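You operate a simulated robot arm through the tools that you are given. There is no shell and no other tool. Be economical: measure what you need, move in short steps, check, and stop when the job is done.

You are at the controls of a simulated two-armed robot. One attempt, no reset.

JOB
Pick up the card marked "D25" with one hand, pass it to the other hand and put it on the middle left shelf of the wall rack.

Only the result counts: the job must be done as asked and must still hold three seconds after the hand-in. Knocking over, shifting, dropping, spilling or breaking anything else fails it.

ROBOT AND FRAMES
Two 6-joint arms with two-finger grippers on one trunk, on a base that drives. Base frame: it is fixed to the floor where the robot stands at the start and does not move with it; the origin is under the middle of the robot, x ahead of it, y to its left, z up. Units: m, rad, N and s.
The left shoulder is at the start at [0.03, 0.178, 0.938], the right one opposite. With the tool pointing down near the work surface each hand reaches from about 0.38 to 0.84 m from the robot's upright axis, wherever it stands, measured 20 degrees to its own side. Places, roughly: middle left shelf of the wall rack [-1, -1.3, 1.2]. Payload 2.54 kg a hand.
Tool frame (each hand has its own): the origin (TCP) lies between the finger pads and is the grasp point; the fingertips stand 0.03 m ahead of it; z points along the fingers, y is the line along which they close. Largest opening 0.116 m; the body of the gripper starts 0.095 m behind the TCP.
Orientation is told as [roll, pitch, yaw] about the base's x, y, z axes, in that order, counted from this pose: with the fingers straight down and closing along the base's y, the tool's x points along the base's -x, its y along +y and its z along -z.

CONTROLS
- The arms move only by the tool nudge_tool. It takes "left_moves", "right_moves" or both (then of equal length, played together; a hand with none holds still); each is a list of rows, each a list of 3 entries, a list of its own where there are three numbers: the closure in counts, from 0 (fully open) to 255 (shut), then the shift along the tool's x, y, z in units of 300 mm (1.0 is 300 mm), then the turn, a rotation vector about the tool's x, y, z in units of 180 degrees (1.0 is 180 degrees). In form: [[gripper, [x, y, z], [wx, wy, wz]], ...]. A call has 1 to 20 rows; each row is the pose to reach, as a shift and turn from the pose commanded when the call began, along the tool's axes at that moment. A call with a number of a shift or a turn outside -1 to 1 is refused whole. Rows are played at 5 a second. More than 0.05 m and 0.15 rad between two rows, or a gripper value outside its range, and nothing of the call is played. Where a pose cannot be reached the arm comes as near as it can. A force on the tool above 40 N (or 10 N above the force at the start of the call, whichever is more), or a blocked arm, ends the call early, and 0.2 s more pass. Each finger travels about 0.153 m/s and halts on what it meets, pressing with about 21 N; the grip force reading is that of the motor and also rises with nothing between the fingers. The clock runs only during rows and for 0.2 s after the last one: add rows that repeat a pose to give the fingers time. It gives the time, the measured TCP pose, the force on the tool (base axes), the opening and the grip force at its end, in the units of the frame above (readings bear some noise), with the torque about the TCP (base axes, N m) and any sound that the robot's microphone picked up.
- Cameras (640 x 400 px; columns grow to the right, rows downward): "scene" is now at [0.0336, -0.0269, 1.6597]; the picture's right is [-0.29, -0.96, 0.00], its down [-0.77, 0.23, -0.60] and it looks along [0.57, -0.17, -0.80] (base axes); focal length 269 px, centre (320, 200). "left" rides on the left gripper at [0.069, 0.015, -0.122] in its tool frame; the picture's right is [-0.21, 0.98, 0.00], its down [-0.83, -0.18, -0.53] and it looks along [-0.52, -0.11, 0.85] (tool axes); focal length 251 px, centre (320, 200). "right" rides on the right gripper at [0.069, -0.015, -0.122] in its tool frame; the picture's right is [0.21, 0.98, 0.00], its down [-0.83, 0.18, -0.53] and it looks along [-0.52, 0.11, 0.85] (tool axes); focal length 251 px, centre (320, 200). There is no depth. A picture from a camera that has moved, and an enlarged one, comes with that camera's place and axes in the base frame and with its lens. The place of the scene camera against the robot may be out by one fixed shift of up to 0.012 m in any direction.
- grab_frame(camera): a new picture of that camera. It takes no simulated time.
- move_column(by): slides the trunk up (or, below 0, down) by that many m; the arms and the scene camera ride with it, the base frame stays. It gives what a move gives, with no picture.
- steer(legs): drives the robot by 1 to 6 legs, each [ahead, left, turn to the left] in m, m and rad, along the robot's own axes; the way and the turn of a leg run together, so that a leg with both is an arc; at most 1.5 m and 3.142 rad a leg. The arms and the cameras ride along, it lands a little off, and it stops where it bumps. It gives what a move gives.
- pan_tilt(pan, tilt): turns the head with the scene camera to pan (to the left, within 2.496 rad either way) and tilt (down, from -0.506 to 1.204), counted from straight ahead of the robot. It gives what a move gives.
- inspect(camera, box): a new picture of the part [left, top, right, bottom] of that camera's present view, enlarged. It takes no simulated time.
- job_done(): hands the job in; it is judged then, once.

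Work in short steps. Places have to be worked out from the pictures, the camera data and where the tool is seen: move nearer, look again, correct. Check each grasp and each placing, and mend what went wrong. You have 120 turns and 88 pictures in all, those below and enlarged ones among them. Open the grippers and draw the arms clear of the work before you hand the job in, unless the task says otherwise; then end with one line.

The tools are called after "Call:" by a JSON object that holds its "name" and its "arguments". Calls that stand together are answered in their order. nudge_tool: Moves the arms, as the interface text tells. Its arguments: {"type":"object","properties":{"left_moves":{"type":"array","items":{"type":"array"}},"right_moves":{"type":"array","items":{"type":"array"}}},"required":[]} The other tools are called the same way: move_column (by) slides the trunk up or down; steer (legs) drives the base; pan_tilt (pan, tilt) turns the head that bears the scene camera; grab_frame (camera) takes a picture; inspect (camera, box) takes an enlarged picture of a part of a camera's view; job_done () hands the job in.

At the start:

```text
clock: 0.0
left_eef_pos: [0.548, 0.0642, 1.035]
left_tool_rot: [0.001, -0.001, 0.001]
left_force: [0.0, -1.3, -0.9]
left_moment: [0.01, 0.0, -0.01]
left_opening: 0.1159
left_finger_force: 0.1
right_eef_pos: [0.3449, -0.3392, 1.0894]
right_tool_rot: [0.0, 0.0, 0.0]
right_force: [1.1, 0.6, -1.0]
right_moment: [-0.02, -0.01, -0.08]
right_opening: 0.116
right_finger_force: 0.1
trunk travel left (down, up): [-0.15, 0.39]
robot x, y, heading: [-0.0008, -0.001, 0.001]
head pan, tilt: [-0.295, 0.93]
```

scene: 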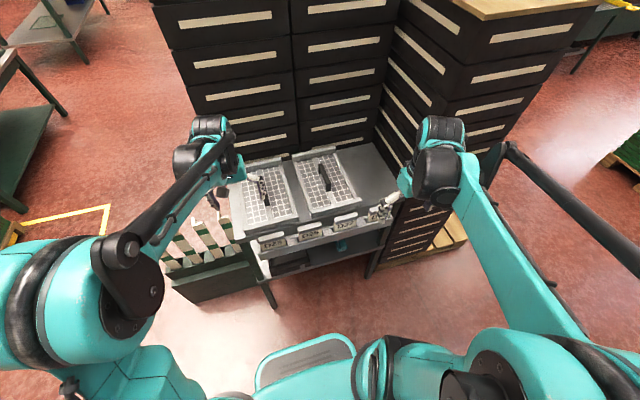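
right: 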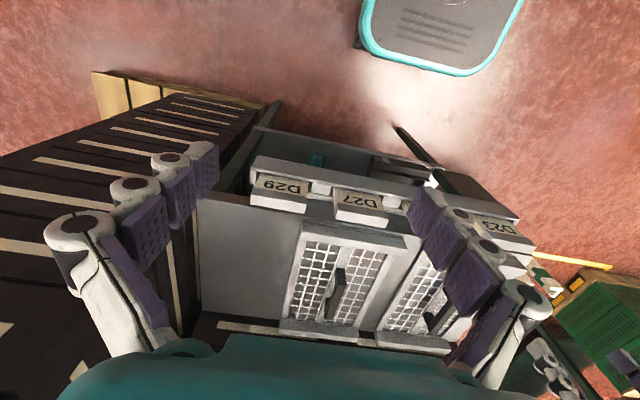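
left: 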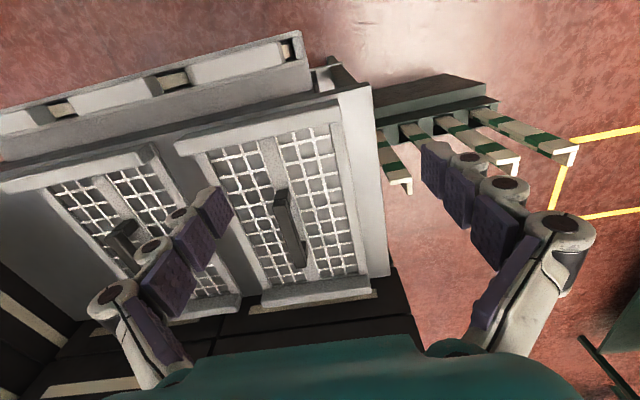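

The cards appear to sit in a rail along the front edge of the table. I zoom in with the scene and right cameras.

Call:
{"name": "inspect", "arguments": {"camera": "scene", "box": [220, 180, 420, 305]}}

Call:
{"name": "inspect", "arguments": {"camera": "right", "box": [230, 140, 560, 346]}}

```text
3.20 times, centred on (320, 242) of scene
camera zoom: at [0.0336, -0.0269, 1.6597], right [-0.29, -0.96, 0.0], down [-0.77, 0.23, -0.6], along [0.57, -0.17, -0.8], focal length 862 px, centre (320, 64)
```

zoom: 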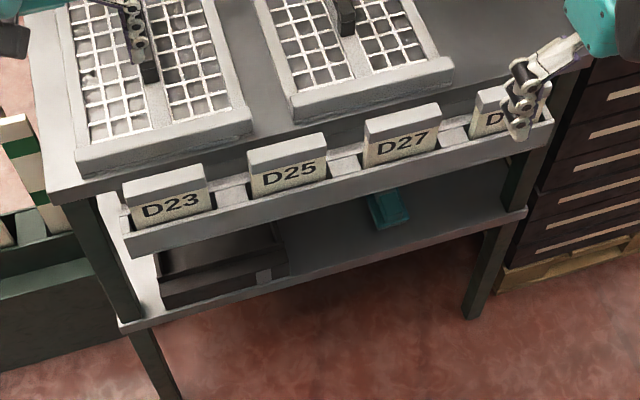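

```text
1.94 times, centred on (395, 243) of right
camera zoom: at [0.2755, -0.3539, 1.2099], right [-0.21, 0.98, 0.0], down [0.83, 0.18, 0.53], along [0.52, 0.11, -0.85], focal length 488 px, centre (174, 117)
```

zoom: 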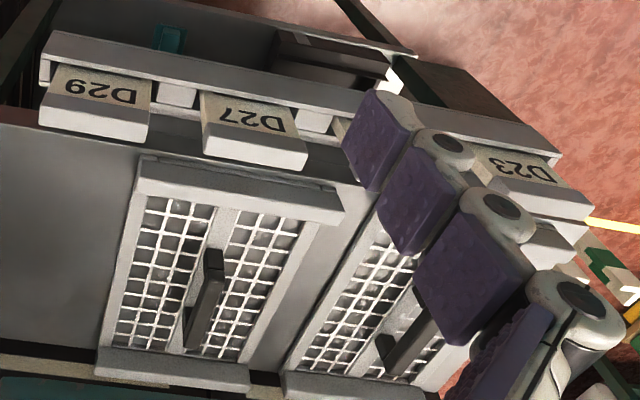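

Triangulating, the D25 top front edge is near (0.478, -0.126, 0.891), with the card faces towards -x. I look at the rack before planning.

Call:
{"name": "pan_tilt", "arguments": {"pan": -2.2, "tilt": 0.3}}

Call:
{"name": "grab_frame", "arguments": {"camera": "scene"}}

```text
clock: 1.9
left_eef_pos: [0.5467, 0.0639, 1.0369]
left_tool_rot: [0.0, 0.0, 0.001]
left_force: [0.5, -0.2, 0.2]
left_moment: [-0.03, 0.04, 0.0]
left_opening: 0.1159
left_finger_force: 0.0
right_eef_pos: [0.3454, -0.3386, 1.0885]
right_tool_rot: [0.0, 0.0, 0.001]
right_force: [0.5, 0.0, -0.1]
right_moment: [-0.03, 0.01, -0.02]
right_opening: 0.116
right_finger_force: 0.2
trunk travel left (down, up): [-0.15, 0.39]
robot x, y, heading: [0.0009, -0.0002, -0.0]
head pan, tilt: [-2.201, 0.3]
```

```text
82 pictures are left
camera scene: at [-0.092, -0.0808, 1.7142], right [-0.81, 0.59, 0.0], down [0.17, 0.24, -0.96], along [-0.56, -0.77, -0.3], focal length 269 px, centre (320, 200)
```

scene: 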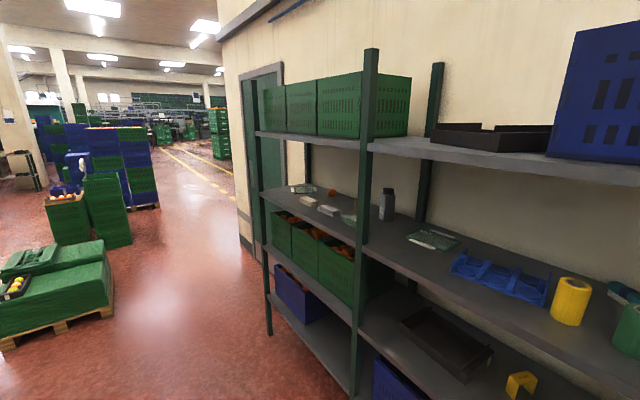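

Call:
{"name": "inspect", "arguments": {"camera": "scene", "box": [250, 120, 430, 260]}}

```text
2.86 times, centred on (340, 190) of scene
camera zoom: at [-0.092, -0.0808, 1.7142], right [-0.81, 0.59, 0.0], down [0.17, 0.24, -0.96], along [-0.56, -0.77, -0.3], focal length 770 px, centre (263, 229)
```

zoom: 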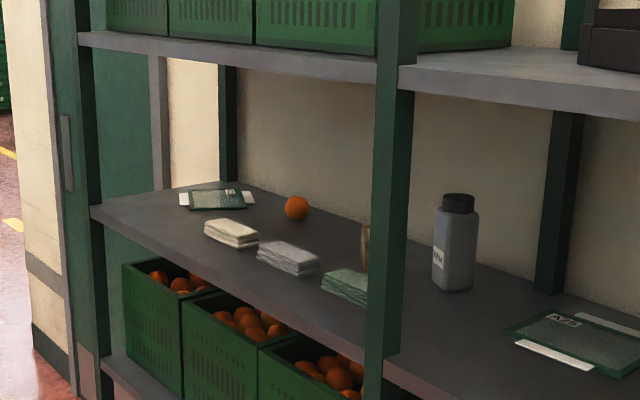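

The rack's middle-left shelf is at z≈1.2, with its front edge at x≈-0.815 and a free patch near (-0.9, -1.52). The plan is right hand picks, head-on pass to the left hand (gripping the card's width edges), then place flat. I turn the right hand 90° above D25 and shift the left hand aside.

Call:
{"name": "nudge_tool", "arguments": {"right_moves": [[0, [-0.039, 0.058, 0], [0, 0, 0.042]], [0, [-0.078, 0.117, 0], [0, 0, 0.083]], [0, [-0.117, 0.175, 0], [0, 0, 0.125]], [0, [-0.156, 0.233, 0], [0, 0, 0.167]], [0, [-0.195, 0.292, 0], [0, 0, 0.208]], [0, [-0.233, 0.35, 0], [0, 0, 0.25]], [0, [-0.272, 0.408, 0], [0, 0, 0.292]], [0, [-0.311, 0.467, 0], [0, 0, 0.333]], [0, [-0.35, 0.525, 0], [0, 0, 0.375]], [0, [-0.389, 0.583, 0], [0, 0, 0.417]], [0, [-0.428, 0.642, 0], [0, 0, 0.458]], [0, [-0.467, 0.7, 0], [0, 0, 0.5]], [0, [-0.467, 0.7, 0], [0, 0, 0.5]]], "left_moves": [[0, [0, 0.1, 0], [0, 0, 0]], [0, [0, 0.2, 0], [0, 0, 0]], [0, [0, 0.3, 0], [0, 0, 0]], [0, [0, 0.4, 0], [0, 0, 0]], [0, [0, 0.5, 0], [0, 0, 0]], [0, [0, 0.5, 0], [0, 0, 0]], [0, [0, 0.5, 0], [0, 0, 0]], [0, [0, 0.5, 0], [0, 0, 0]], [0, [0, 0.5, 0], [0, 0, 0]], [0, [0, 0.5, 0], [0, 0, 0]], [0, [0, 0.5, 0], [0, 0, 0]], [0, [0, 0.5, 0], [0, 0, 0]], [0, [0, 0.5, 0], [0, 0, 0]]]}}

Call:
{"name": "grab_frame", "arguments": {"camera": "right"}}

Call:
{"name": "pan_tilt", "arguments": {"pan": -0.25, "tilt": 0.95}}

Call:
{"name": "inspect", "arguments": {"camera": "scene", "box": [200, 120, 440, 270]}}

```text
clock: 4.7
left_eef_pos: [0.5468, 0.2156, 1.0383]
left_tool_rot: [0.0, 0.0, 0.0]
left_force: [-0.2, -0.7, -0.1]
left_moment: [-0.03, -0.02, 0.01]
left_opening: 0.1158
left_finger_force: 0.1
right_eef_pos: [0.4845, -0.1296, 1.0902]
right_tool_rot: [0.0, 0.001, -1.571]
right_force: [0.1, 1.0, -0.2]
right_moment: [0.05, -0.01, 0.0]
right_opening: 0.1159
right_finger_force: 0.0
trunk travel left (down, up): [-0.15, 0.39]
robot x, y, heading: [0.0023, -0.0027, 0.002]
head pan, tilt: [-2.201, 0.3]
```

```text
80 pictures are left
camera right: at [0.4695, -0.0599, 1.2112], right [0.98, 0.21, 0.0], down [0.18, -0.83, 0.53], along [0.11, -0.52, -0.85], focal length 251 px, centre (320, 200)
```

right: 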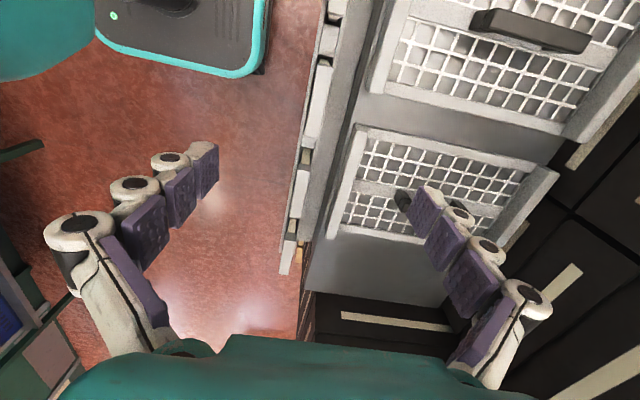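

```text
clock: 6.6
left_eef_pos: [0.548, 0.215, 1.0376]
left_tool_rot: [0.001, 0.0, 0.0]
left_force: [0.8, 0.0, -0.4]
left_moment: [0.0, 0.02, -0.03]
left_opening: 0.1161
left_finger_force: 0.0
right_eef_pos: [0.4852, -0.1299, 1.0896]
right_tool_rot: [0.0, -0.002, -1.571]
right_force: [-0.2, 0.5, 0.2]
right_moment: [0.0, -0.01, 0.01]
right_opening: 0.1158
right_finger_force: 0.1
trunk travel left (down, up): [-0.15, 0.39]
robot x, y, heading: [-0.0018, -0.0008, -0.002]
head pan, tilt: [-0.25, 0.949]
```

```text
2.67 times, centred on (320, 195) of scene
camera zoom: at [0.0335, -0.0233, 1.6583], right [-0.25, -0.97, 0.0], down [-0.79, 0.2, -0.58], along [0.56, -0.14, -0.81], focal length 718 px, centre (320, 213)
```

zoom: 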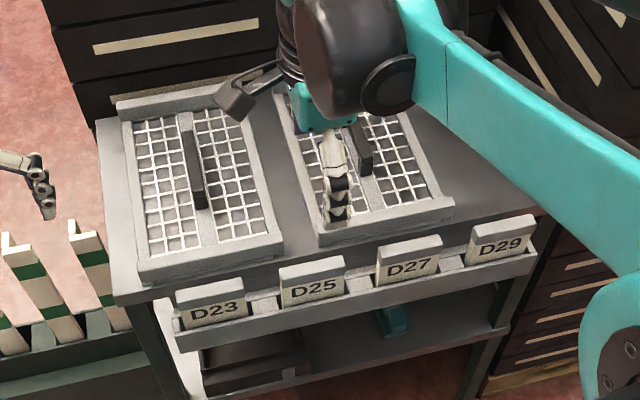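

Call:
{"name": "inspect", "arguments": {"camera": "right", "box": [230, 0, 430, 290]}}

```text
1.38 times, centred on (330, 145) of right
camera zoom: at [0.4696, -0.06, 1.2111], right [0.98, 0.21, 0.0], down [0.18, -0.83, 0.53], along [0.11, -0.52, -0.85], focal length 347 px, centre (306, 276)
```

zoom: 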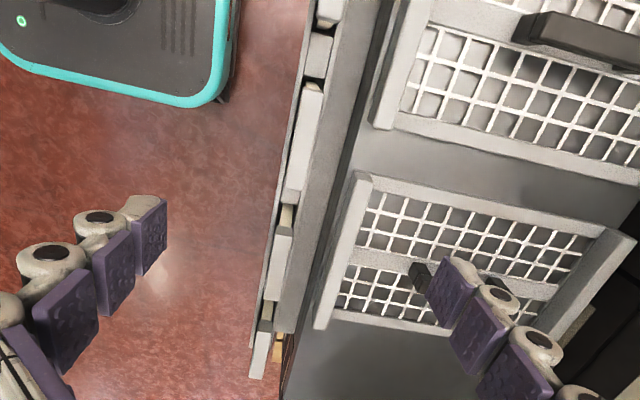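

D25's top is around x≈0.482, y≈-0.125, z≈0.89, with the tray about 4 cm behind. I pre-close to ~5 cm and descend to z≈0.96 for a closer look.

Call:
{"name": "nudge_tool", "arguments": {"right_moves": [[145, [0.005, -0.003, 0.11], [0, 0, 0]], [145, [0.01, -0.006, 0.22], [0, 0, 0]], [145, [0.014, -0.01, 0.33], [0, 0, 0]], [145, [0.014, -0.01, 0.433], [0, 0, 0]], [145, [0.014, -0.01, 0.433], [0, 0, 0]]]}}

Call:
{"name": "grab_frame", "arguments": {"camera": "right"}}

Call:
{"name": "inspect", "arguments": {"camera": "scene", "box": [240, 160, 400, 260]}}

```text
clock: 7.8
left_eef_pos: [0.5481, 0.2155, 1.0374]
left_tool_rot: [0.0, 0.0, 0.001]
left_force: [-0.5, 0.4, 0.0]
left_moment: [0.02, -0.03, 0.03]
left_opening: 0.1161
left_finger_force: 0.0
right_eef_pos: [0.48, -0.1248, 0.9596]
right_tool_rot: [0.0, 0.0, -1.57]
right_force: [-0.3, -0.2, 0.0]
right_moment: [-0.03, -0.03, 0.02]
right_opening: 0.05
right_finger_force: 0.1
trunk travel left (down, up): [-0.15, 0.39]
robot x, y, heading: [-0.0005, -0.0011, -0.002]
head pan, tilt: [-0.25, 0.949]
```

```text
77 pictures are left
camera right: at [0.4654, -0.0555, 1.0815], right [0.98, 0.21, 0.0], down [0.18, -0.83, 0.53], along [0.11, -0.52, -0.85], focal length 251 px, centre (320, 200)
```

right: 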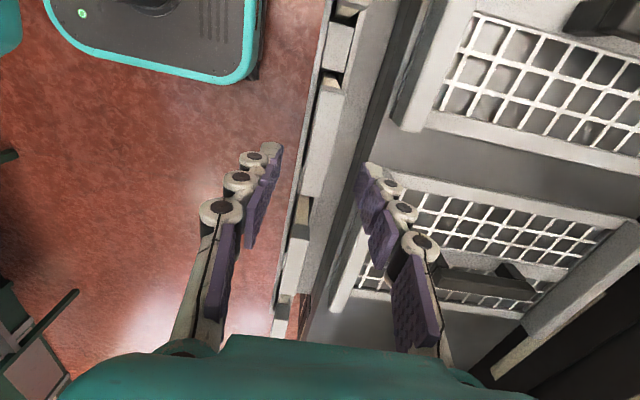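

```text
4.00 times, centred on (320, 210) of scene
camera zoom: at [0.033, -0.0232, 1.6584], right [-0.25, -0.97, 0.0], down [-0.79, 0.2, -0.58], along [0.56, -0.14, -0.81], focal length 1077 px, centre (320, 160)
```

zoom: 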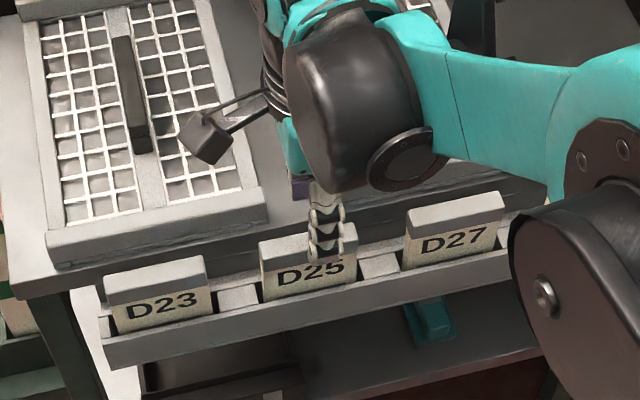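

Card is centred between the fingers. I descend to TCP z≈0.897 in small steps and watch the force.

Call:
{"name": "nudge_tool", "arguments": {"right_moves": [[145, [0, 0, 0.05], [0, 0, 0]], [145, [0, 0, 0.1], [0, 0, 0]], [145, [0, 0, 0.14], [0, 0, 0]], [145, [0, 0, 0.16], [0, 0, 0]], [145, [0, 0, 0.18], [0, 0, 0]], [145, [0, 0, 0.195], [0, 0, 0]], [145, [0, 0, 0.21], [0, 0, 0]], [145, [0, 0, 0.21], [0, 0, 0]]]}}

Call:
{"name": "grab_frame", "arguments": {"camera": "right"}}

Call:
{"name": "inspect", "arguments": {"camera": "scene", "box": [240, 160, 400, 260]}}

```text
clock: 9.6
left_eef_pos: [0.5475, 0.2151, 1.038]
left_tool_rot: [0.0, 0.001, -0.001]
left_force: [-1.1, -0.8, 0.3]
left_moment: [0.02, 0.03, -0.01]
left_opening: 0.1159
left_finger_force: 0.0
right_eef_pos: [0.4813, -0.1248, 0.8966]
right_tool_rot: [0.0, 0.001, -1.571]
right_force: [0.1, -0.7, -0.5]
right_moment: [-0.02, 0.01, 0.01]
right_opening: 0.05
right_finger_force: 0.0
trunk travel left (down, up): [-0.15, 0.39]
robot x, y, heading: [0.0007, -0.0027, -0.003]
head pan, tilt: [-0.25, 0.949]
```

```text
75 pictures are left
camera right: at [0.4665, -0.055, 1.0173], right [0.98, 0.21, 0.0], down [0.18, -0.83, 0.53], along [0.11, -0.52, -0.85], focal length 251 px, centre (320, 200)
```

right: 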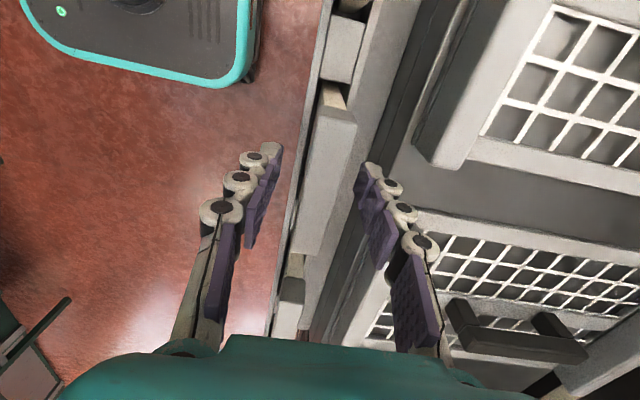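

```text
4.00 times, centred on (320, 210) of scene
camera zoom: at [0.0333, -0.0232, 1.6583], right [-0.25, -0.97, 0.0], down [-0.79, 0.2, -0.58], along [0.56, -0.14, -0.81], focal length 1077 px, centre (320, 160)
```

zoom: 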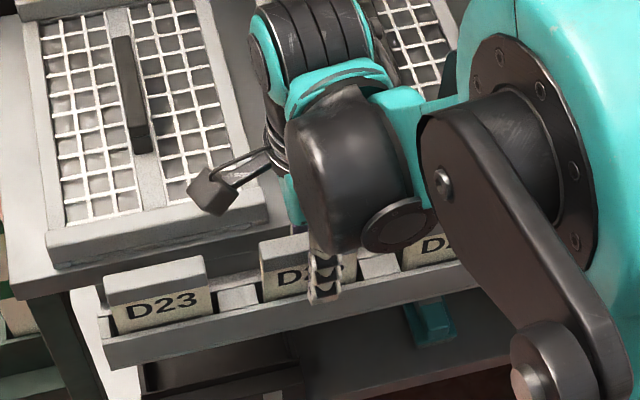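

Fingers straddle the card, which sits about 5 mm towards +x of centre. I re-centre and close.

Call:
{"name": "nudge_tool", "arguments": {"right_moves": [[145, [0, 0.017, 0], [0, 0, 0]], [180, [0, 0.017, 0], [0, 0, 0]], [215, [0, 0.017, 0], [0, 0, 0]], [255, [0, 0.017, 0], [0, 0, 0]], [255, [0, 0.017, 0], [0, 0, 0]], [255, [0, 0.017, 0], [0, 0, 0]]]}}

Call:
{"name": "grab_frame", "arguments": {"camera": "right"}}

```text
clock: 11.0
left_eef_pos: [0.5485, 0.2154, 1.0368]
left_tool_rot: [0.001, 0.0, -0.001]
left_force: [0.3, 1.1, -0.3]
left_moment: [-0.02, 0.03, -0.01]
left_opening: 0.1158
left_finger_force: 0.1
right_eef_pos: [0.4887, -0.125, 0.8969]
right_tool_rot: [0.0, 0.0, -1.57]
right_force: [-2.7, -0.7, -0.9]
right_moment: [-0.03, 0.16, 0.05]
right_opening: 0.0164
right_finger_force: 21.3
trunk travel left (down, up): [-0.15, 0.39]
robot x, y, heading: [0.0031, -0.0005, 0.003]
head pan, tilt: [-0.25, 0.949]
```

```text
73 pictures are left
camera right: at [0.472, -0.0551, 1.0173], right [0.98, 0.21, 0.0], down [0.18, -0.83, 0.53], along [0.11, -0.52, -0.85], focal length 251 px, centre (320, 200)
```

right: 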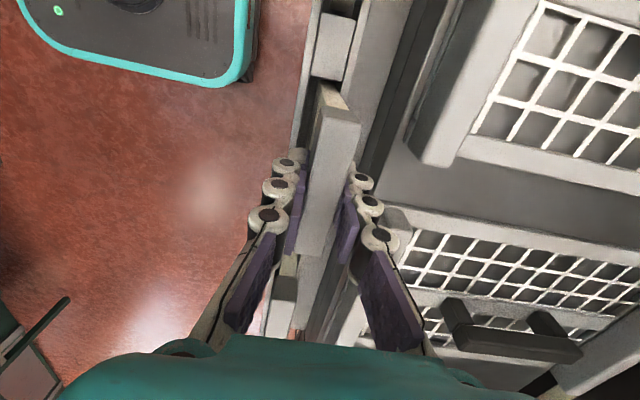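

Card gripped (opening 16 mm). I lift straight up by ~0.2 m.

Call:
{"name": "nudge_tool", "arguments": {"right_moves": [[255, [0, 0, -0.03], [0, 0, 0]], [255, [0, 0, -0.07], [0, 0, 0]], [255, [0, 0, -0.12], [0, 0, 0]], [255, [0, 0, -0.2], [0, 0, 0]], [255, [0, 0, -0.3], [0, 0, 0]], [255, [0, 0, -0.4], [0, 0, 0]], [255, [0, 0, -0.5], [0, 0, 0]], [255, [0, 0, -0.6], [0, 0, 0]], [255, [0, 0, -0.7], [0, 0, 0]], [255, [0, 0, -0.7], [0, 0, 0]]]}}

Call:
{"name": "grab_frame", "arguments": {"camera": "right"}}

Call:
{"name": "grab_frame", "arguments": {"camera": "scene"}}

```text
clock: 13.2
left_eef_pos: [0.549, 0.2163, 1.0362]
left_tool_rot: [-0.001, -0.001, -0.001]
left_force: [-0.6, 0.0, -0.5]
left_moment: [-0.02, 0.01, -0.02]
left_opening: 0.1161
left_finger_force: 0.0
right_eef_pos: [0.4879, -0.1261, 1.1065]
right_tool_rot: [-0.001, 0.001, -1.571]
right_force: [1.1, 0.3, -0.5]
right_moment: [-0.03, -0.02, 0.02]
right_opening: 0.0162
right_finger_force: 20.2
trunk travel left (down, up): [-0.15, 0.39]
robot x, y, heading: [0.0005, 0.0015, -0.002]
head pan, tilt: [-0.25, 0.949]
```

```text
72 pictures are left
camera right: at [0.4731, -0.0558, 1.2275], right [0.98, 0.21, 0.0], down [0.18, -0.83, 0.53], along [0.11, -0.52, -0.85], focal length 251 px, centre (320, 200)
```

right: 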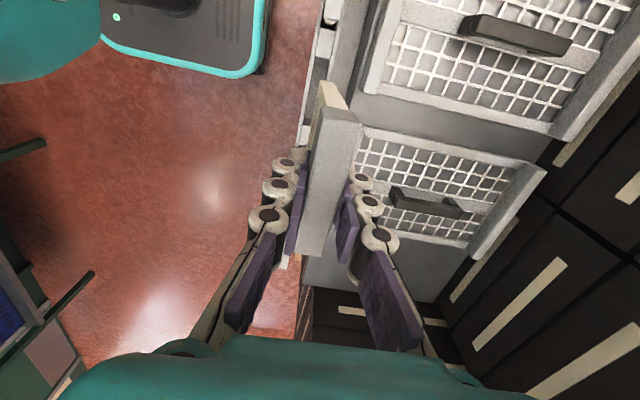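

```text
71 pictures are left
camera scene: at [0.0339, -0.0233, 1.6583], right [-0.25, -0.97, 0.0], down [-0.79, 0.2, -0.58], along [0.56, -0.14, -0.81], focal length 269 px, centre (320, 200)
```

scene: 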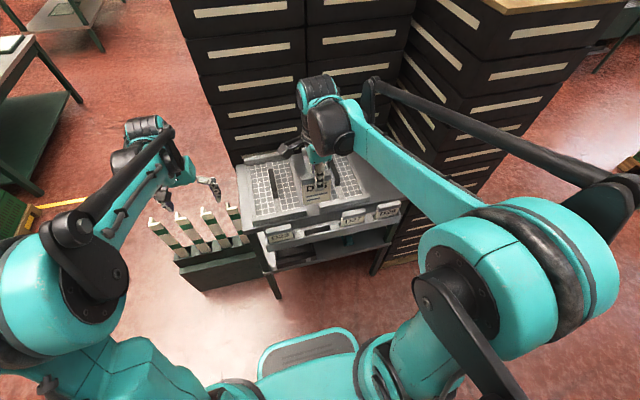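

D25 is held clear of the rack rail. I back the robot off from the table by 0.3 m.

Call:
{"name": "steer", "arguments": {"legs": [[-0.3, 0, 0]]}}

Call:
{"name": "inspect", "arguments": {"camera": "scene", "box": [240, 120, 440, 270]}}

```text
clock: 15.2
left_eef_pos: [0.2492, 0.2153, 1.0381]
left_tool_rot: [-0.001, 0.002, -0.001]
left_force: [-0.5, -0.2, 0.1]
left_moment: [0.02, -0.01, -0.01]
left_opening: 0.1162
left_finger_force: 0.1
right_eef_pos: [0.1897, -0.1251, 1.1071]
right_tool_rot: [0.001, 0.001, -1.571]
right_force: [-0.2, -0.5, -0.4]
right_moment: [0.03, -0.02, 0.0]
right_opening: 0.0158
right_finger_force: 20.8
trunk travel left (down, up): [-0.15, 0.39]
robot x, y, heading: [-0.297, -0.0, 0.001]
head pan, tilt: [-0.25, 0.949]
```

```text
2.67 times, centred on (340, 195) of scene
camera zoom: at [-0.2653, -0.0231, 1.6584], right [-0.25, -0.97, 0.0], down [-0.79, 0.2, -0.58], along [0.56, -0.14, -0.81], focal length 718 px, centre (267, 213)
```

zoom: 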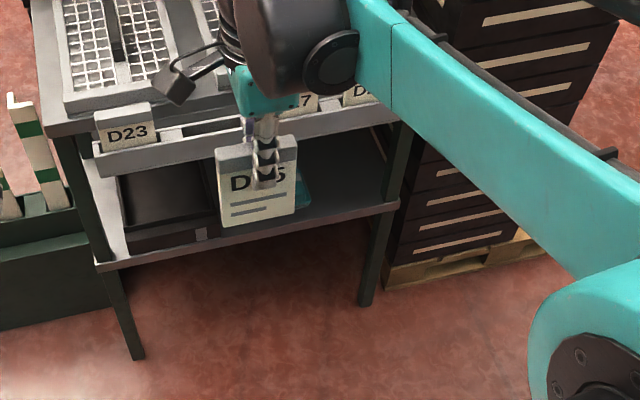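

The card is about 0.08 × 0.115 m, held at its top centre. I now roll the right hand so its fingers point left and the left hand so its fingers point right, well apart.

Call:
{"name": "nudge_tool", "arguments": {"right_moves": [[255, [0, -0.008, -0.008], [0, 0.042, 0]], [255, [0, -0.016, -0.016], [0, 0.083, 0]], [255, [0, -0.025, -0.025], [0, 0.125, 0]], [255, [0, -0.033, -0.033], [0, 0.167, 0]], [255, [0, -0.041, -0.041], [0, 0.208, 0]], [255, [0, -0.05, -0.05], [0, 0.25, 0]], [255, [0, -0.058, -0.058], [0, 0.292, 0]], [255, [0, -0.066, -0.066], [0, 0.333, 0]], [255, [0, -0.075, -0.075], [0, 0.375, 0]], [255, [0, -0.083, -0.083], [0, 0.417, 0]], [255, [0, -0.092, -0.092], [0, 0.458, 0]], [255, [0, -0.1, -0.1], [0, 0.5, 0]], [255, [0, -0.1, -0.1], [0, 0.5, 0]]], "left_moves": [[0, [0.028, 0.028, -0.022], [0.042, 0, 0]], [0, [0.056, 0.056, -0.044], [0.083, 0, 0]], [0, [0.083, 0.083, -0.067], [0.125, 0, 0]], [0, [0.111, 0.111, -0.089], [0.167, 0, 0]], [0, [0.139, 0.139, -0.111], [0.208, 0, 0]], [0, [0.167, 0.167, -0.133], [0.25, 0, 0]], [0, [0.194, 0.194, -0.156], [0.292, 0, 0]], [0, [0.222, 0.222, -0.178], [0.333, 0, 0]], [0, [0.25, 0.25, -0.2], [0.375, 0, 0]], [0, [0.278, 0.278, -0.222], [0.417, 0, 0]], [0, [0.306, 0.306, -0.244], [0.458, 0, 0]], [0, [0.333, 0.333, -0.267], [0.5, 0, 0]], [0, [0.333, 0.333, -0.267], [0.5, 0, 0]]]}}

Call:
{"name": "pan_tilt", "arguments": {"pan": 0.1, "tilt": 0.8}}

Call:
{"name": "grab_frame", "arguments": {"camera": "scene"}}

Call:
{"name": "grab_frame", "arguments": {"camera": "left"}}

```text
clock: 18.0
left_eef_pos: [0.2302, 0.1954, 1.1153]
left_tool_rot: [-1.575, 0.0, 0.055]
left_force: [-0.4, -0.1, -0.2]
left_moment: [0.02, -0.02, 0.01]
left_opening: 0.1158
left_finger_force: 0.0
left hand out of reach, approached as far as the arm can: row 8, 9, 10, 11, 12, 13
right_eef_pos: [0.1598, -0.1267, 1.1362]
right_tool_rot: [3.002, 1.57, 1.429]
right_force: [-0.5, 0.4, 0.1]
right_moment: [-0.03, 0.03, -0.04]
right_opening: 0.0162
right_finger_force: 20.8
trunk travel left (down, up): [-0.15, 0.39]
robot x, y, heading: [-0.2949, -0.0001, -0.001]
head pan, tilt: [-0.25, 0.949]
```

```text
clock: 18.8
left_eef_pos: [0.2316, 0.1952, 1.113]
left_tool_rot: [-1.571, 0.0, 0.057]
left_force: [-0.7, -0.7, 0.0]
left_moment: [-0.01, 0.03, -0.03]
left_opening: 0.1162
left_finger_force: 0.0
right_eef_pos: [0.161, -0.1258, 1.1373]
right_tool_rot: [-1.306, 1.57, -2.877]
right_force: [-0.1, 0.3, -1.1]
right_moment: [-0.04, -0.01, 0.01]
right_opening: 0.0164
right_finger_force: 20.9
trunk travel left (down, up): [-0.15, 0.39]
robot x, y, heading: [-0.2983, 0.0008, 0.003]
head pan, tilt: [0.099, 0.799]
```

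```text
69 pictures are left
camera scene: at [-0.2542, 0.0027, 1.6698], right [0.1, -1.0, 0.0], down [-0.71, -0.07, -0.7], along [0.69, 0.07, -0.72], focal length 269 px, centre (320, 200)
```

scene: 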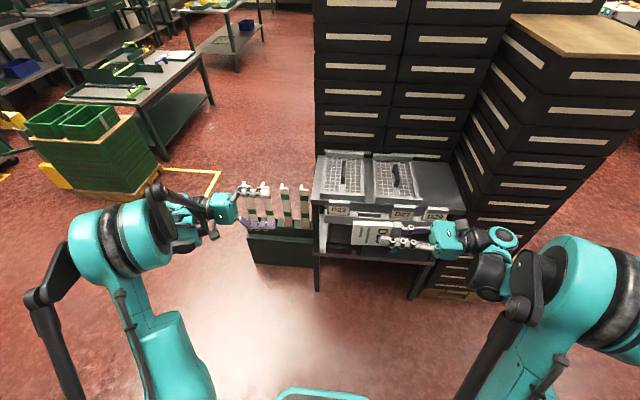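

```text
68 pictures are left
camera left: at [0.1557, 0.3134, 1.0991], right [0.21, 0.01, -0.98], down [0.79, 0.58, 0.18], along [0.57, -0.81, 0.11], focal length 251 px, centre (320, 200)
```

left: 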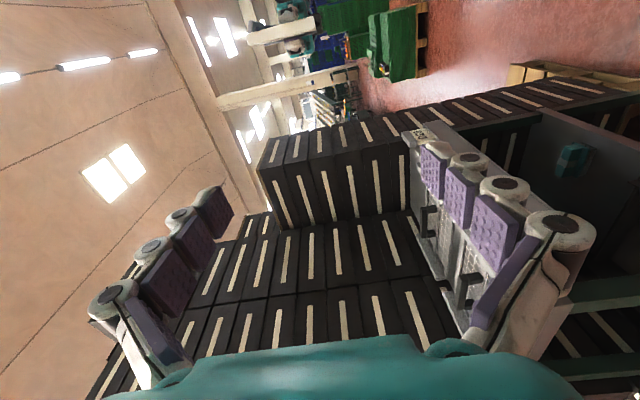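

The right hand holds the card pointing left (TCP 0.161, -0.126, 1.137). The left arm fell short of its commanded pose, so I bring it inwards along its fingers to a reachable pose.

Call:
{"name": "nudge_tool", "arguments": {"left_moves": [[0, [0, 0, 0.1], [0, 0, 0]], [0, [0, 0, 0.2], [0, 0, 0]], [0, [0, 0, 0.3], [0, 0, 0]], [0, [0, 0, 0.4], [0, 0, 0]], [0, [0, 0, 0.4], [0, 0, 0]]]}}

```text
clock: 20.0
left_eef_pos: [0.2406, 0.0768, 1.1181]
left_tool_rot: [-1.571, 0.0, 0.054]
left_force: [-0.5, 0.3, 0.2]
left_moment: [0.02, 0.0, -0.01]
left_opening: 0.116
left_finger_force: 0.1
right_eef_pos: [0.1619, -0.126, 1.137]
right_tool_rot: [-0.483, 1.571, -2.053]
right_force: [-0.6, 0.1, 0.3]
right_moment: [-0.02, 0.0, 0.01]
right_opening: 0.0162
right_finger_force: 20.9
trunk travel left (down, up): [-0.15, 0.39]
robot x, y, heading: [-0.2965, 0.0015, -0.002]
head pan, tilt: [0.099, 0.799]
```

Call:
{"name": "nudge_tool", "arguments": {"left_moves": [[0, [0.09, -0.021, 0], [0, 0.006, 0]], [0, [0.18, -0.042, 0], [0, 0.012, 0]], [0, [0.263, -0.063, 0], [0, 0.0172, 0]], [0, [0.263, -0.063, 0], [0, 0.0172, 0]]]}}

Call:
{"name": "grab_frame", "arguments": {"camera": "left"}}

Call:
{"name": "inspect", "arguments": {"camera": "scene", "box": [200, 170, 520, 310]}}

```text
clock: 21.0
left_eef_pos: [0.1614, 0.0718, 1.1361]
left_tool_rot: [-1.571, 0.0, 0.002]
left_force: [0.0, 0.1, 0.3]
left_moment: [0.0, 0.03, 0.0]
left_opening: 0.116
left_finger_force: 0.0
right_eef_pos: [0.1617, -0.1263, 1.1357]
right_tool_rot: [-1.404, 1.571, -2.974]
right_force: [0.8, 0.0, 0.1]
right_moment: [0.01, -0.01, 0.02]
right_opening: 0.0163
right_finger_force: 21.3
trunk travel left (down, up): [-0.15, 0.39]
robot x, y, heading: [-0.2954, 0.0036, -0.003]
head pan, tilt: [0.099, 0.799]
```

```text
67 pictures are left
camera left: at [0.0906, 0.1943, 1.1208], right [0.21, 0.0, -0.98], down [0.82, 0.54, 0.18], along [0.52, -0.84, 0.11], focal length 251 px, centre (320, 200)
```

left: 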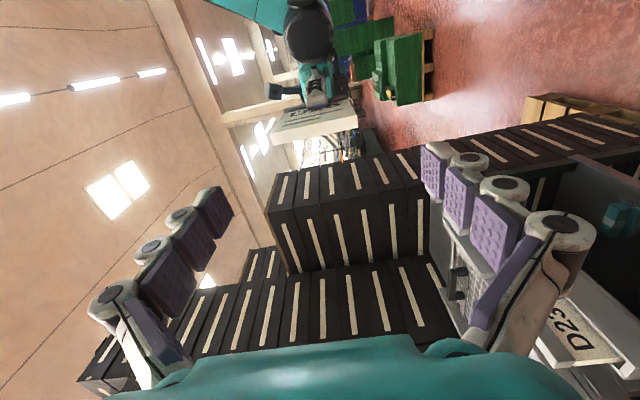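

```text
2.00 times, centred on (360, 240) of scene
camera zoom: at [-0.2533, 0.0028, 1.6698], right [0.1, -1.0, 0.0], down [-0.71, -0.07, -0.7], along [0.69, 0.07, -0.72], focal length 539 px, centre (240, 120)
```

zoom: 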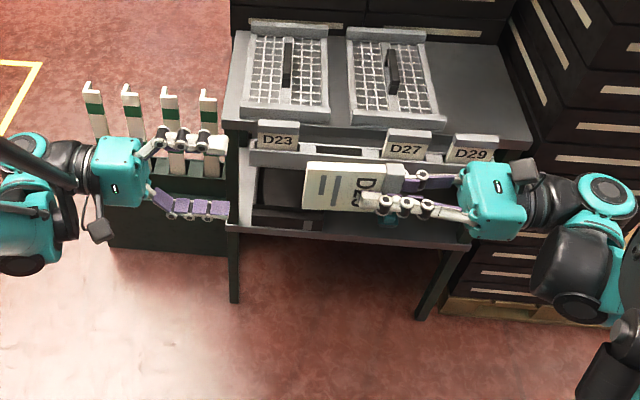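

The card's end is at x≈0.158, z≈1.139, well centred in the left gripper's opening. I advance the left hand to y≈-0.036.

Call:
{"name": "nudge_tool", "arguments": {"left_moves": [[0, [0, -0.01, 0.07], [0, 0, 0]], [0, [0, -0.01, 0.14], [0, 0, 0]], [0, [0, -0.01, 0.21], [0, 0, 0]], [0, [0, -0.01, 0.29], [0, 0, 0]], [0, [0, -0.01, 0.36], [0, 0, 0]], [0, [0, -0.01, 0.36], [0, 0, 0]]]}}

Call:
{"name": "grab_frame", "arguments": {"camera": "left"}}

Call:
{"name": "inspect", "arguments": {"camera": "scene", "box": [240, 180, 480, 300]}}

```text
clock: 22.4
left_eef_pos: [0.1589, -0.034, 1.1403]
left_tool_rot: [-1.57, 0.0, 0.001]
left_force: [-0.6, -0.8, 0.8]
left_moment: [0.0, 0.01, 0.01]
left_opening: 0.1159
left_finger_force: 0.1
right_eef_pos: [0.16, -0.1255, 1.1361]
right_tool_rot: [-0.622, 1.571, -2.191]
right_force: [0.6, -0.2, -0.9]
right_moment: [-0.04, 0.0, -0.01]
right_opening: 0.0161
right_finger_force: 21.2
trunk travel left (down, up): [-0.15, 0.39]
robot x, y, heading: [-0.3004, -0.0007, -0.002]
head pan, tilt: [0.099, 0.799]
```

```text
65 pictures are left
camera left: at [0.0893, 0.0873, 1.1251], right [0.21, 0.0, -0.98], down [0.82, 0.54, 0.18], along [0.52, -0.84, 0.11], focal length 251 px, centre (320, 200)
```

left: 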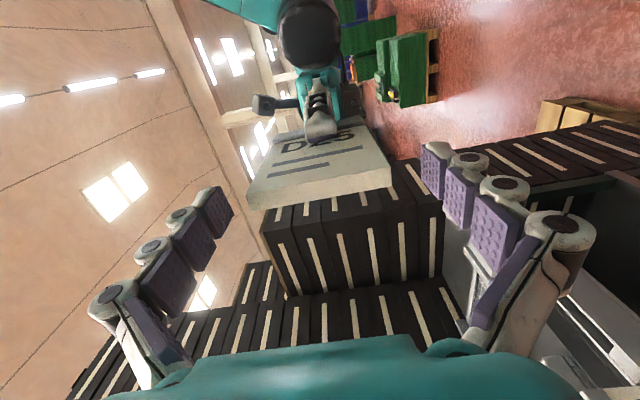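

```text
2.67 times, centred on (360, 240) of scene
camera zoom: at [-0.254, 0.0032, 1.6698], right [0.1, -1.0, 0.0], down [-0.71, -0.07, -0.7], along [0.69, 0.07, -0.72], focal length 718 px, centre (213, 93)
```

zoom: 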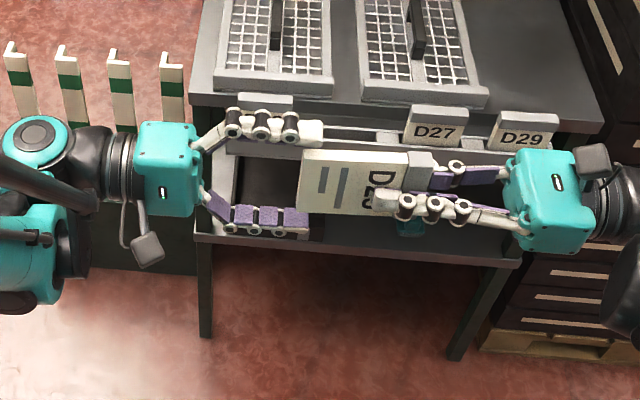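

The card's end is at y≈-0.032, so the overlap is small. I advance 30 mm more, still centred.

Call:
{"name": "nudge_tool", "arguments": {"left_moves": [[0, [0, 0.005, 0.04], [0, 0, 0]], [0, [0, 0.005, 0.08], [0, 0, 0]], [0, [0, 0.005, 0.1], [0, 0, 0]], [0, [0, 0.005, 0.1], [0, 0, 0]]]}}

Call:
{"name": "grab_frame", "arguments": {"camera": "left"}}

Call:
{"name": "inspect", "arguments": {"camera": "scene", "box": [240, 180, 480, 300]}}

```text
clock: 23.4
left_eef_pos: [0.1595, -0.0667, 1.139]
left_tool_rot: [-1.57, -0.002, 0.001]
left_force: [0.2, -0.2, -0.1]
left_moment: [-0.03, -0.03, -0.03]
left_opening: 0.1161
left_finger_force: 0.1
right_eef_pos: [0.1609, -0.1263, 1.1374]
right_tool_rot: [-1.075, 1.571, -2.649]
right_force: [0.0, -0.1, -1.6]
right_moment: [-0.02, -0.02, -0.01]
right_opening: 0.0163
right_finger_force: 21.2
trunk travel left (down, up): [-0.15, 0.39]
robot x, y, heading: [-0.2961, -0.0023, 0.005]
head pan, tilt: [0.099, 0.799]
```

```text
63 pictures are left
camera left: at [0.0901, 0.0562, 1.1244], right [0.21, 0.0, -0.98], down [0.82, 0.54, 0.18], along [0.52, -0.84, 0.11], focal length 251 px, centre (320, 200)
```

left: 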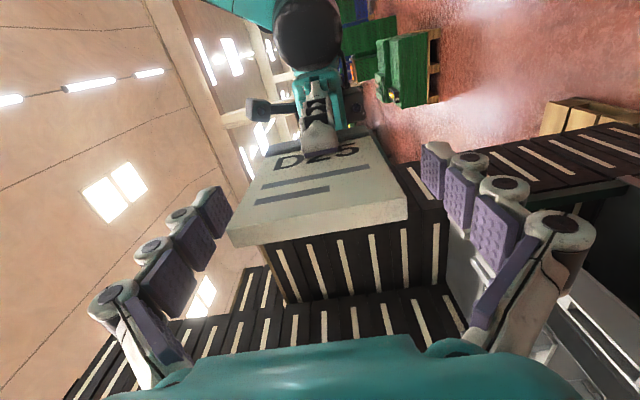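

```text
2.67 times, centred on (360, 240) of scene
camera zoom: at [-0.2541, 0.0028, 1.6698], right [0.1, -1.0, 0.0], down [-0.71, -0.07, -0.7], along [0.69, 0.07, -0.72], focal length 718 px, centre (213, 93)
```

zoom: 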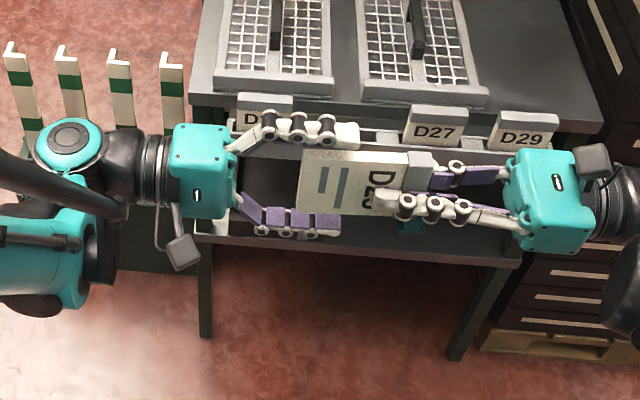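

Overlap is good and aligned; I close the left gripper on the card's side edges.

Call:
{"name": "nudge_tool", "arguments": {"left_moves": [[40, [0, 0, 0], [0, 0, 0]], [80, [0, 0, 0], [0, 0, 0]], [120, [0, 0, 0], [0, 0, 0]], [160, [0, 0, 0], [0, 0, 0]], [200, [0, 0, 0], [0, 0, 0]], [255, [0, 0, 0], [0, 0, 0]], [255, [0, 0, 0], [0, 0, 0]]]}}

Call:
{"name": "grab_frame", "arguments": {"camera": "left"}}

```text
clock: 25.0
left_eef_pos: [0.159, -0.066, 1.1395]
left_tool_rot: [-1.57, -0.001, 0.002]
left_force: [-0.4, 3.6, 14.5]
left_moment: [-0.84, -0.02, -0.07]
left_opening: 0.0794
left_finger_force: 20.9
right_eef_pos: [0.1604, -0.1267, 1.136]
right_tool_rot: [-0.719, 1.571, -2.29]
right_force: [-0.2, -3.1, -16.6]
right_moment: [-0.07, 0.03, 0.09]
right_opening: 0.0162
right_finger_force: 20.9
trunk travel left (down, up): [-0.15, 0.39]
robot x, y, heading: [-0.2951, -0.0005, 0.006]
head pan, tilt: [0.099, 0.799]
```

```text
61 pictures are left
camera left: at [0.0902, 0.0563, 1.1244], right [0.21, 0.0, -0.98], down [0.82, 0.54, 0.18], along [0.52, -0.84, 0.11], focal length 251 px, centre (320, 200)
```

left: 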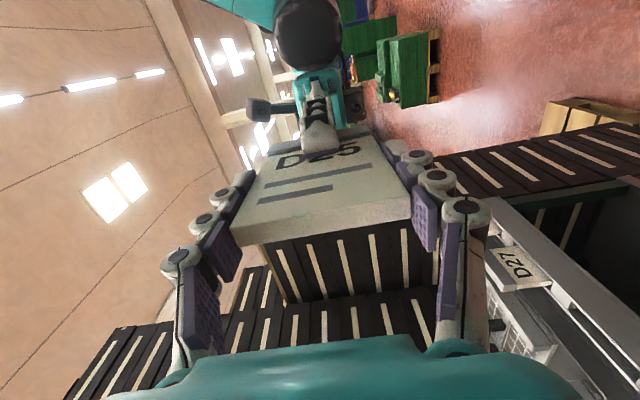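

Left holds the card at 79 mm. I open the right gripper and withdraw it along its fingers.

Call:
{"name": "nudge_tool", "arguments": {"right_moves": [[200, [0, 0, 0], [0, 0, 0]], [150, [0, 0, 0], [0, 0, 0]], [110, [0, 0, 0], [0, 0, 0]], [110, [0, 0, -0.08], [0, 0, 0]], [110, [0, 0, -0.2], [0, 0, 0]], [110, [0, 0, -0.32], [0, 0, 0]], [110, [0, 0, -0.32], [0, 0, 0]]]}}

Call:
{"name": "grab_frame", "arguments": {"camera": "left"}}

Call:
{"name": "grab_frame", "arguments": {"camera": "scene"}}

```text
clock: 26.6
left_eef_pos: [0.1607, -0.0642, 1.1387]
left_tool_rot: [-1.571, 0.001, 0.006]
left_force: [10.1, 4.0, -3.2]
left_moment: [0.18, -0.05, 0.69]
left_opening: 0.0791
left_finger_force: 20.2
right_eef_pos: [0.1905, -0.1504, 1.1352]
right_tool_rot: [1.669, 1.573, 0.095]
right_force: [-11.4, -2.7, 2.8]
right_moment: [0.1, 0.08, 0.39]
right_opening: 0.0738
right_finger_force: 6.3
right hand out of reach, approached as far as the arm can: row 4, 5, 6, 7
trunk travel left (down, up): [-0.15, 0.39]
robot x, y, heading: [-0.2989, 0.001, 0.001]
head pan, tilt: [0.099, 0.799]
```

```text
60 pictures are left
camera left: at [0.0902, 0.0568, 1.1245], right [0.22, 0.0, -0.98], down [0.82, 0.54, 0.18], along [0.53, -0.84, 0.11], focal length 251 px, centre (320, 200)
```

left: 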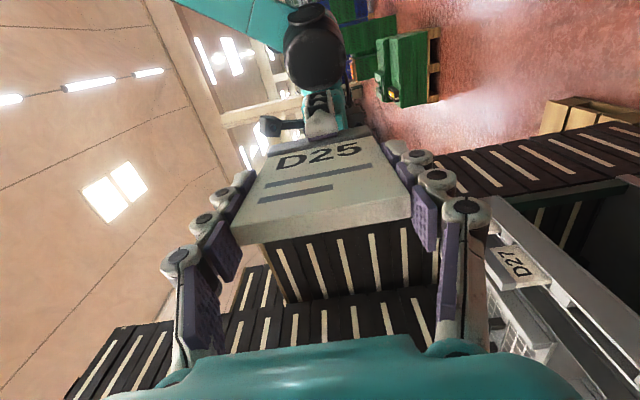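

```text
59 pictures are left
camera scene: at [-0.255, 0.0032, 1.6699], right [0.1, -1.0, 0.0], down [-0.71, -0.07, -0.7], along [0.69, 0.07, -0.72], focal length 269 px, centre (320, 200)
```

scene: 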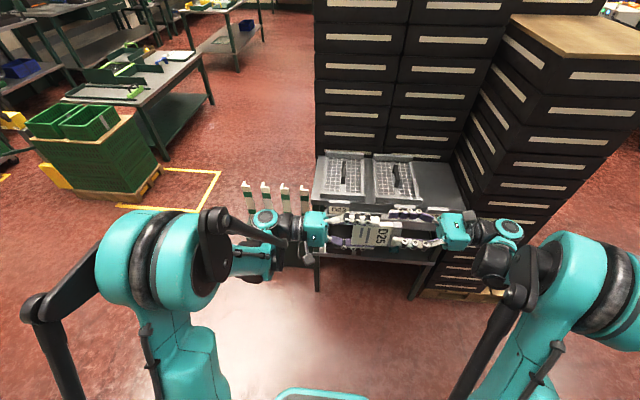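

The right arm hit its reach limit and slid to +x, pressing lightly on the card. I re-centre it in x, then draw the left hand with the card away to the left.

Call:
{"name": "nudge_tool", "arguments": {"right_moves": [[110, [0, -0.05, 0], [0, 0, 0]], [110, [0, -0.09, 0], [0, 0, 0]], [110, [0, -0.09, 0], [0, 0, 0]]]}}

Call:
{"name": "inspect", "arguments": {"camera": "scene", "box": [260, 180, 500, 300]}}

```text
clock: 27.4
left_eef_pos: [0.159, -0.0663, 1.1392]
left_tool_rot: [-1.572, 0.001, 0.003]
left_force: [-0.1, 0.5, -0.4]
left_moment: [0.03, 0.0, -0.04]
left_opening: 0.0793
left_finger_force: 20.4
right_eef_pos: [0.17, -0.1416, 1.137]
right_tool_rot: [-1.136, 1.57, -2.715]
right_force: [-0.2, -0.4, 0.8]
right_moment: [0.01, 0.0, -0.02]
right_opening: 0.0657
right_finger_force: 0.1
right hand out of reach, approached as far as the arm can: row 1, 2, 3
trunk travel left (down, up): [-0.15, 0.39]
robot x, y, heading: [-0.2957, 0.0037, 0.001]
head pan, tilt: [0.099, 0.799]
```

```text
2.67 times, centred on (380, 240) of scene
camera zoom: at [-0.2542, 0.0028, 1.6698], right [0.1, -1.0, 0.0], down [-0.71, -0.07, -0.7], along [0.69, 0.07, -0.72], focal length 718 px, centre (160, 93)
```

zoom: 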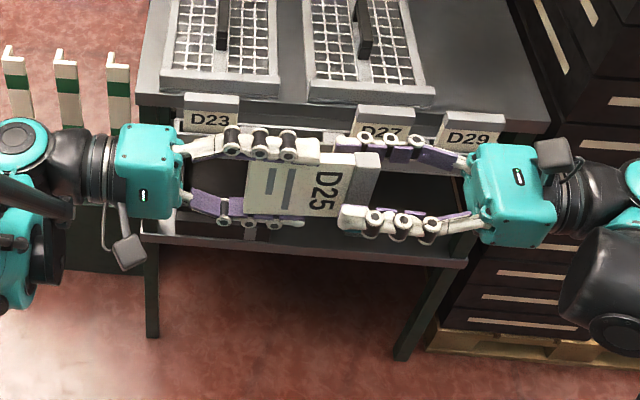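

Contact gone. I pull the left hand with the card back 0.12 m along its fingers.

Call:
{"name": "nudge_tool", "arguments": {"left_moves": [[255, [0, 0, -0.08], [0, 0, 0]], [255, [0, 0, -0.16], [0, 0, 0]], [255, [0, 0, -0.24], [0, 0, 0]], [255, [0, 0, -0.32], [0, 0, 0]], [255, [0, 0, -0.4], [0, 0, 0]], [255, [0, 0, -0.4], [0, 0, 0]]]}}

Call:
{"name": "grab_frame", "arguments": {"camera": "left"}}

Call:
{"name": "grab_frame", "arguments": {"camera": "scene"}}

```text
clock: 28.8
left_eef_pos: [0.1602, 0.0548, 1.1407]
left_tool_rot: [-1.572, -0.001, 0.001]
left_force: [-0.4, 0.0, -0.4]
left_moment: [0.0, -0.03, 0.02]
left_opening: 0.0791
left_finger_force: 21.4
right_eef_pos: [0.1692, -0.1416, 1.1368]
right_tool_rot: [-2.684, 1.571, 2.023]
right_force: [0.3, -0.7, -0.2]
right_moment: [-0.02, 0.01, -0.01]
right_opening: 0.0661
right_finger_force: 0.0
trunk travel left (down, up): [-0.15, 0.39]
robot x, y, heading: [-0.2957, 0.0022, 0.001]
head pan, tilt: [0.099, 0.799]
```

```text
57 pictures are left
camera left: at [0.0893, 0.1762, 1.1263], right [0.21, 0.0, -0.98], down [0.82, 0.54, 0.18], along [0.52, -0.84, 0.11], focal length 251 px, centre (320, 200)
```

left: 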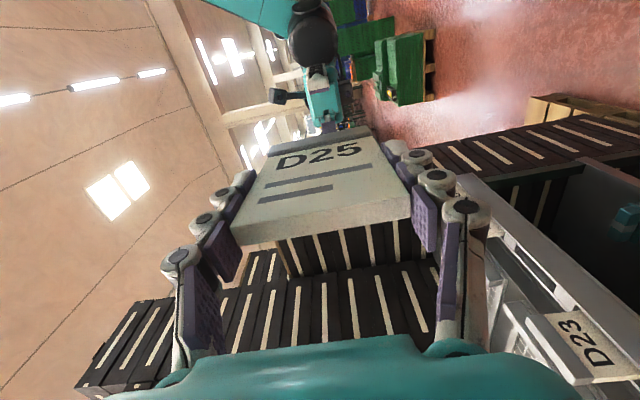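

```text
56 pictures are left
camera scene: at [-0.2542, 0.0022, 1.6698], right [0.1, -1.0, 0.0], down [-0.71, -0.07, -0.7], along [0.69, 0.07, -0.72], focal length 269 px, centre (320, 200)
```

scene: 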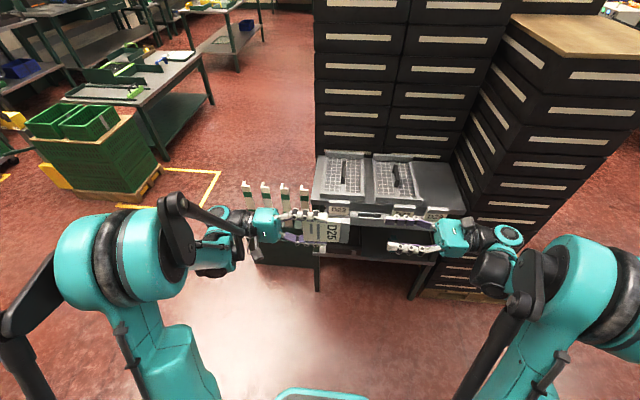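

Handover succeeded. Now I rotate both hands back to fingers-down while moving them apart.

Call:
{"name": "nudge_tool", "arguments": {"right_moves": [[110, [0, -0.033, -0.05], [0, -0.042, 0]], [110, [0, -0.066, -0.1], [0, -0.083, 0]], [110, [0, -0.1, -0.16], [0, -0.125, 0]], [110, [0, -0.133, -0.21], [0, -0.167, 0]], [110, [0, -0.166, -0.26], [0, -0.208, 0]], [110, [0, -0.2, -0.32], [0, -0.25, 0]], [110, [0, -0.233, -0.37], [0, -0.292, 0]], [110, [0, -0.266, -0.43], [0, -0.333, 0]], [110, [0, -0.3, -0.49], [0, -0.375, 0]], [110, [0, -0.333, -0.54], [0, -0.417, 0]], [110, [0, -0.366, -0.6], [0, -0.458, 0]], [110, [0, -0.4, -0.65], [0, -0.5, 0]], [110, [0, -0.4, -0.65], [0, -0.5, 0]]], "left_moves": [[255, [-0.011, 0, -0.033], [-0.042, 0, 0]], [255, [-0.022, 0, -0.067], [-0.083, 0, 0]], [255, [-0.033, 0, -0.1], [-0.125, 0, 0]], [255, [-0.044, 0, -0.133], [-0.167, 0, 0]], [255, [-0.055, 0, -0.167], [-0.208, 0, 0]], [255, [-0.066, 0, -0.2], [-0.25, 0, 0]], [255, [-0.078, 0, -0.233], [-0.292, 0, 0]], [255, [-0.089, 0, -0.267], [-0.333, 0, 0]], [255, [-0.1, 0, -0.3], [-0.375, 0, 0]], [255, [-0.111, 0, -0.333], [-0.417, 0, 0]], [255, [-0.122, 0, -0.367], [-0.458, 0, 0]], [255, [-0.133, 0, -0.4], [-0.5, 0, 0]], [255, [-0.133, 0, -0.4], [-0.5, 0, 0]]]}}

```text
clock: 31.6
left_eef_pos: [0.1995, 0.1745, 1.1406]
left_tool_rot: [0.0, 0.0, 0.002]
left_force: [1.4, 0.5, -0.3]
left_moment: [0.0, 0.0, 0.03]
left_opening: 0.0792
left_finger_force: 21.6
right_eef_pos: [0.0489, -0.333, 1.1381]
right_tool_rot: [0.001, -0.001, -1.571]
right_force: [0.9, -0.1, 0.7]
right_moment: [0.04, 0.04, 0.01]
right_opening: 0.0662
right_finger_force: 0.1
right hand out of reach, approached as far as the arm can: row 1, 2, 3, 4
trunk travel left (down, up): [-0.15, 0.39]
robot x, y, heading: [-0.2948, 0.0015, 0.002]
head pan, tilt: [0.099, 0.799]
```

Both hands are down. I look to the right side to check the floor of the path.

Call:
{"name": "pan_tilt", "arguments": {"pan": -1.65, "tilt": 0.6}}

Call:
{"name": "grab_frame", "arguments": {"camera": "scene"}}

```text
clock: 33.4
left_eef_pos: [0.1998, 0.1739, 1.1395]
left_tool_rot: [0.001, 0.0, 0.004]
left_force: [0.2, 0.4, -0.1]
left_moment: [-0.04, -0.03, 0.01]
left_opening: 0.0791
left_finger_force: 20.9
right_eef_pos: [0.0472, -0.3332, 1.1377]
right_tool_rot: [0.001, -0.001, -1.571]
right_force: [-0.2, 0.3, 0.2]
right_moment: [0.01, -0.01, -0.03]
right_opening: 0.0659
right_finger_force: 0.1
trunk travel left (down, up): [-0.15, 0.39]
robot x, y, heading: [-0.299, 0.0043, 0.002]
head pan, tilt: [-1.649, 0.6]
```

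```text
55 pictures are left
camera scene: at [-0.3414, -0.0933, 1.6867], right [-1.0, 0.08, 0.0], down [0.04, 0.56, -0.83], along [-0.06, -0.82, -0.56], focal length 269 px, centre (320, 200)
```

scene: 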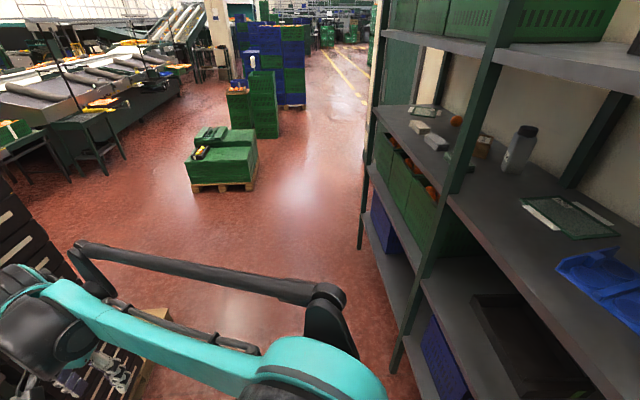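

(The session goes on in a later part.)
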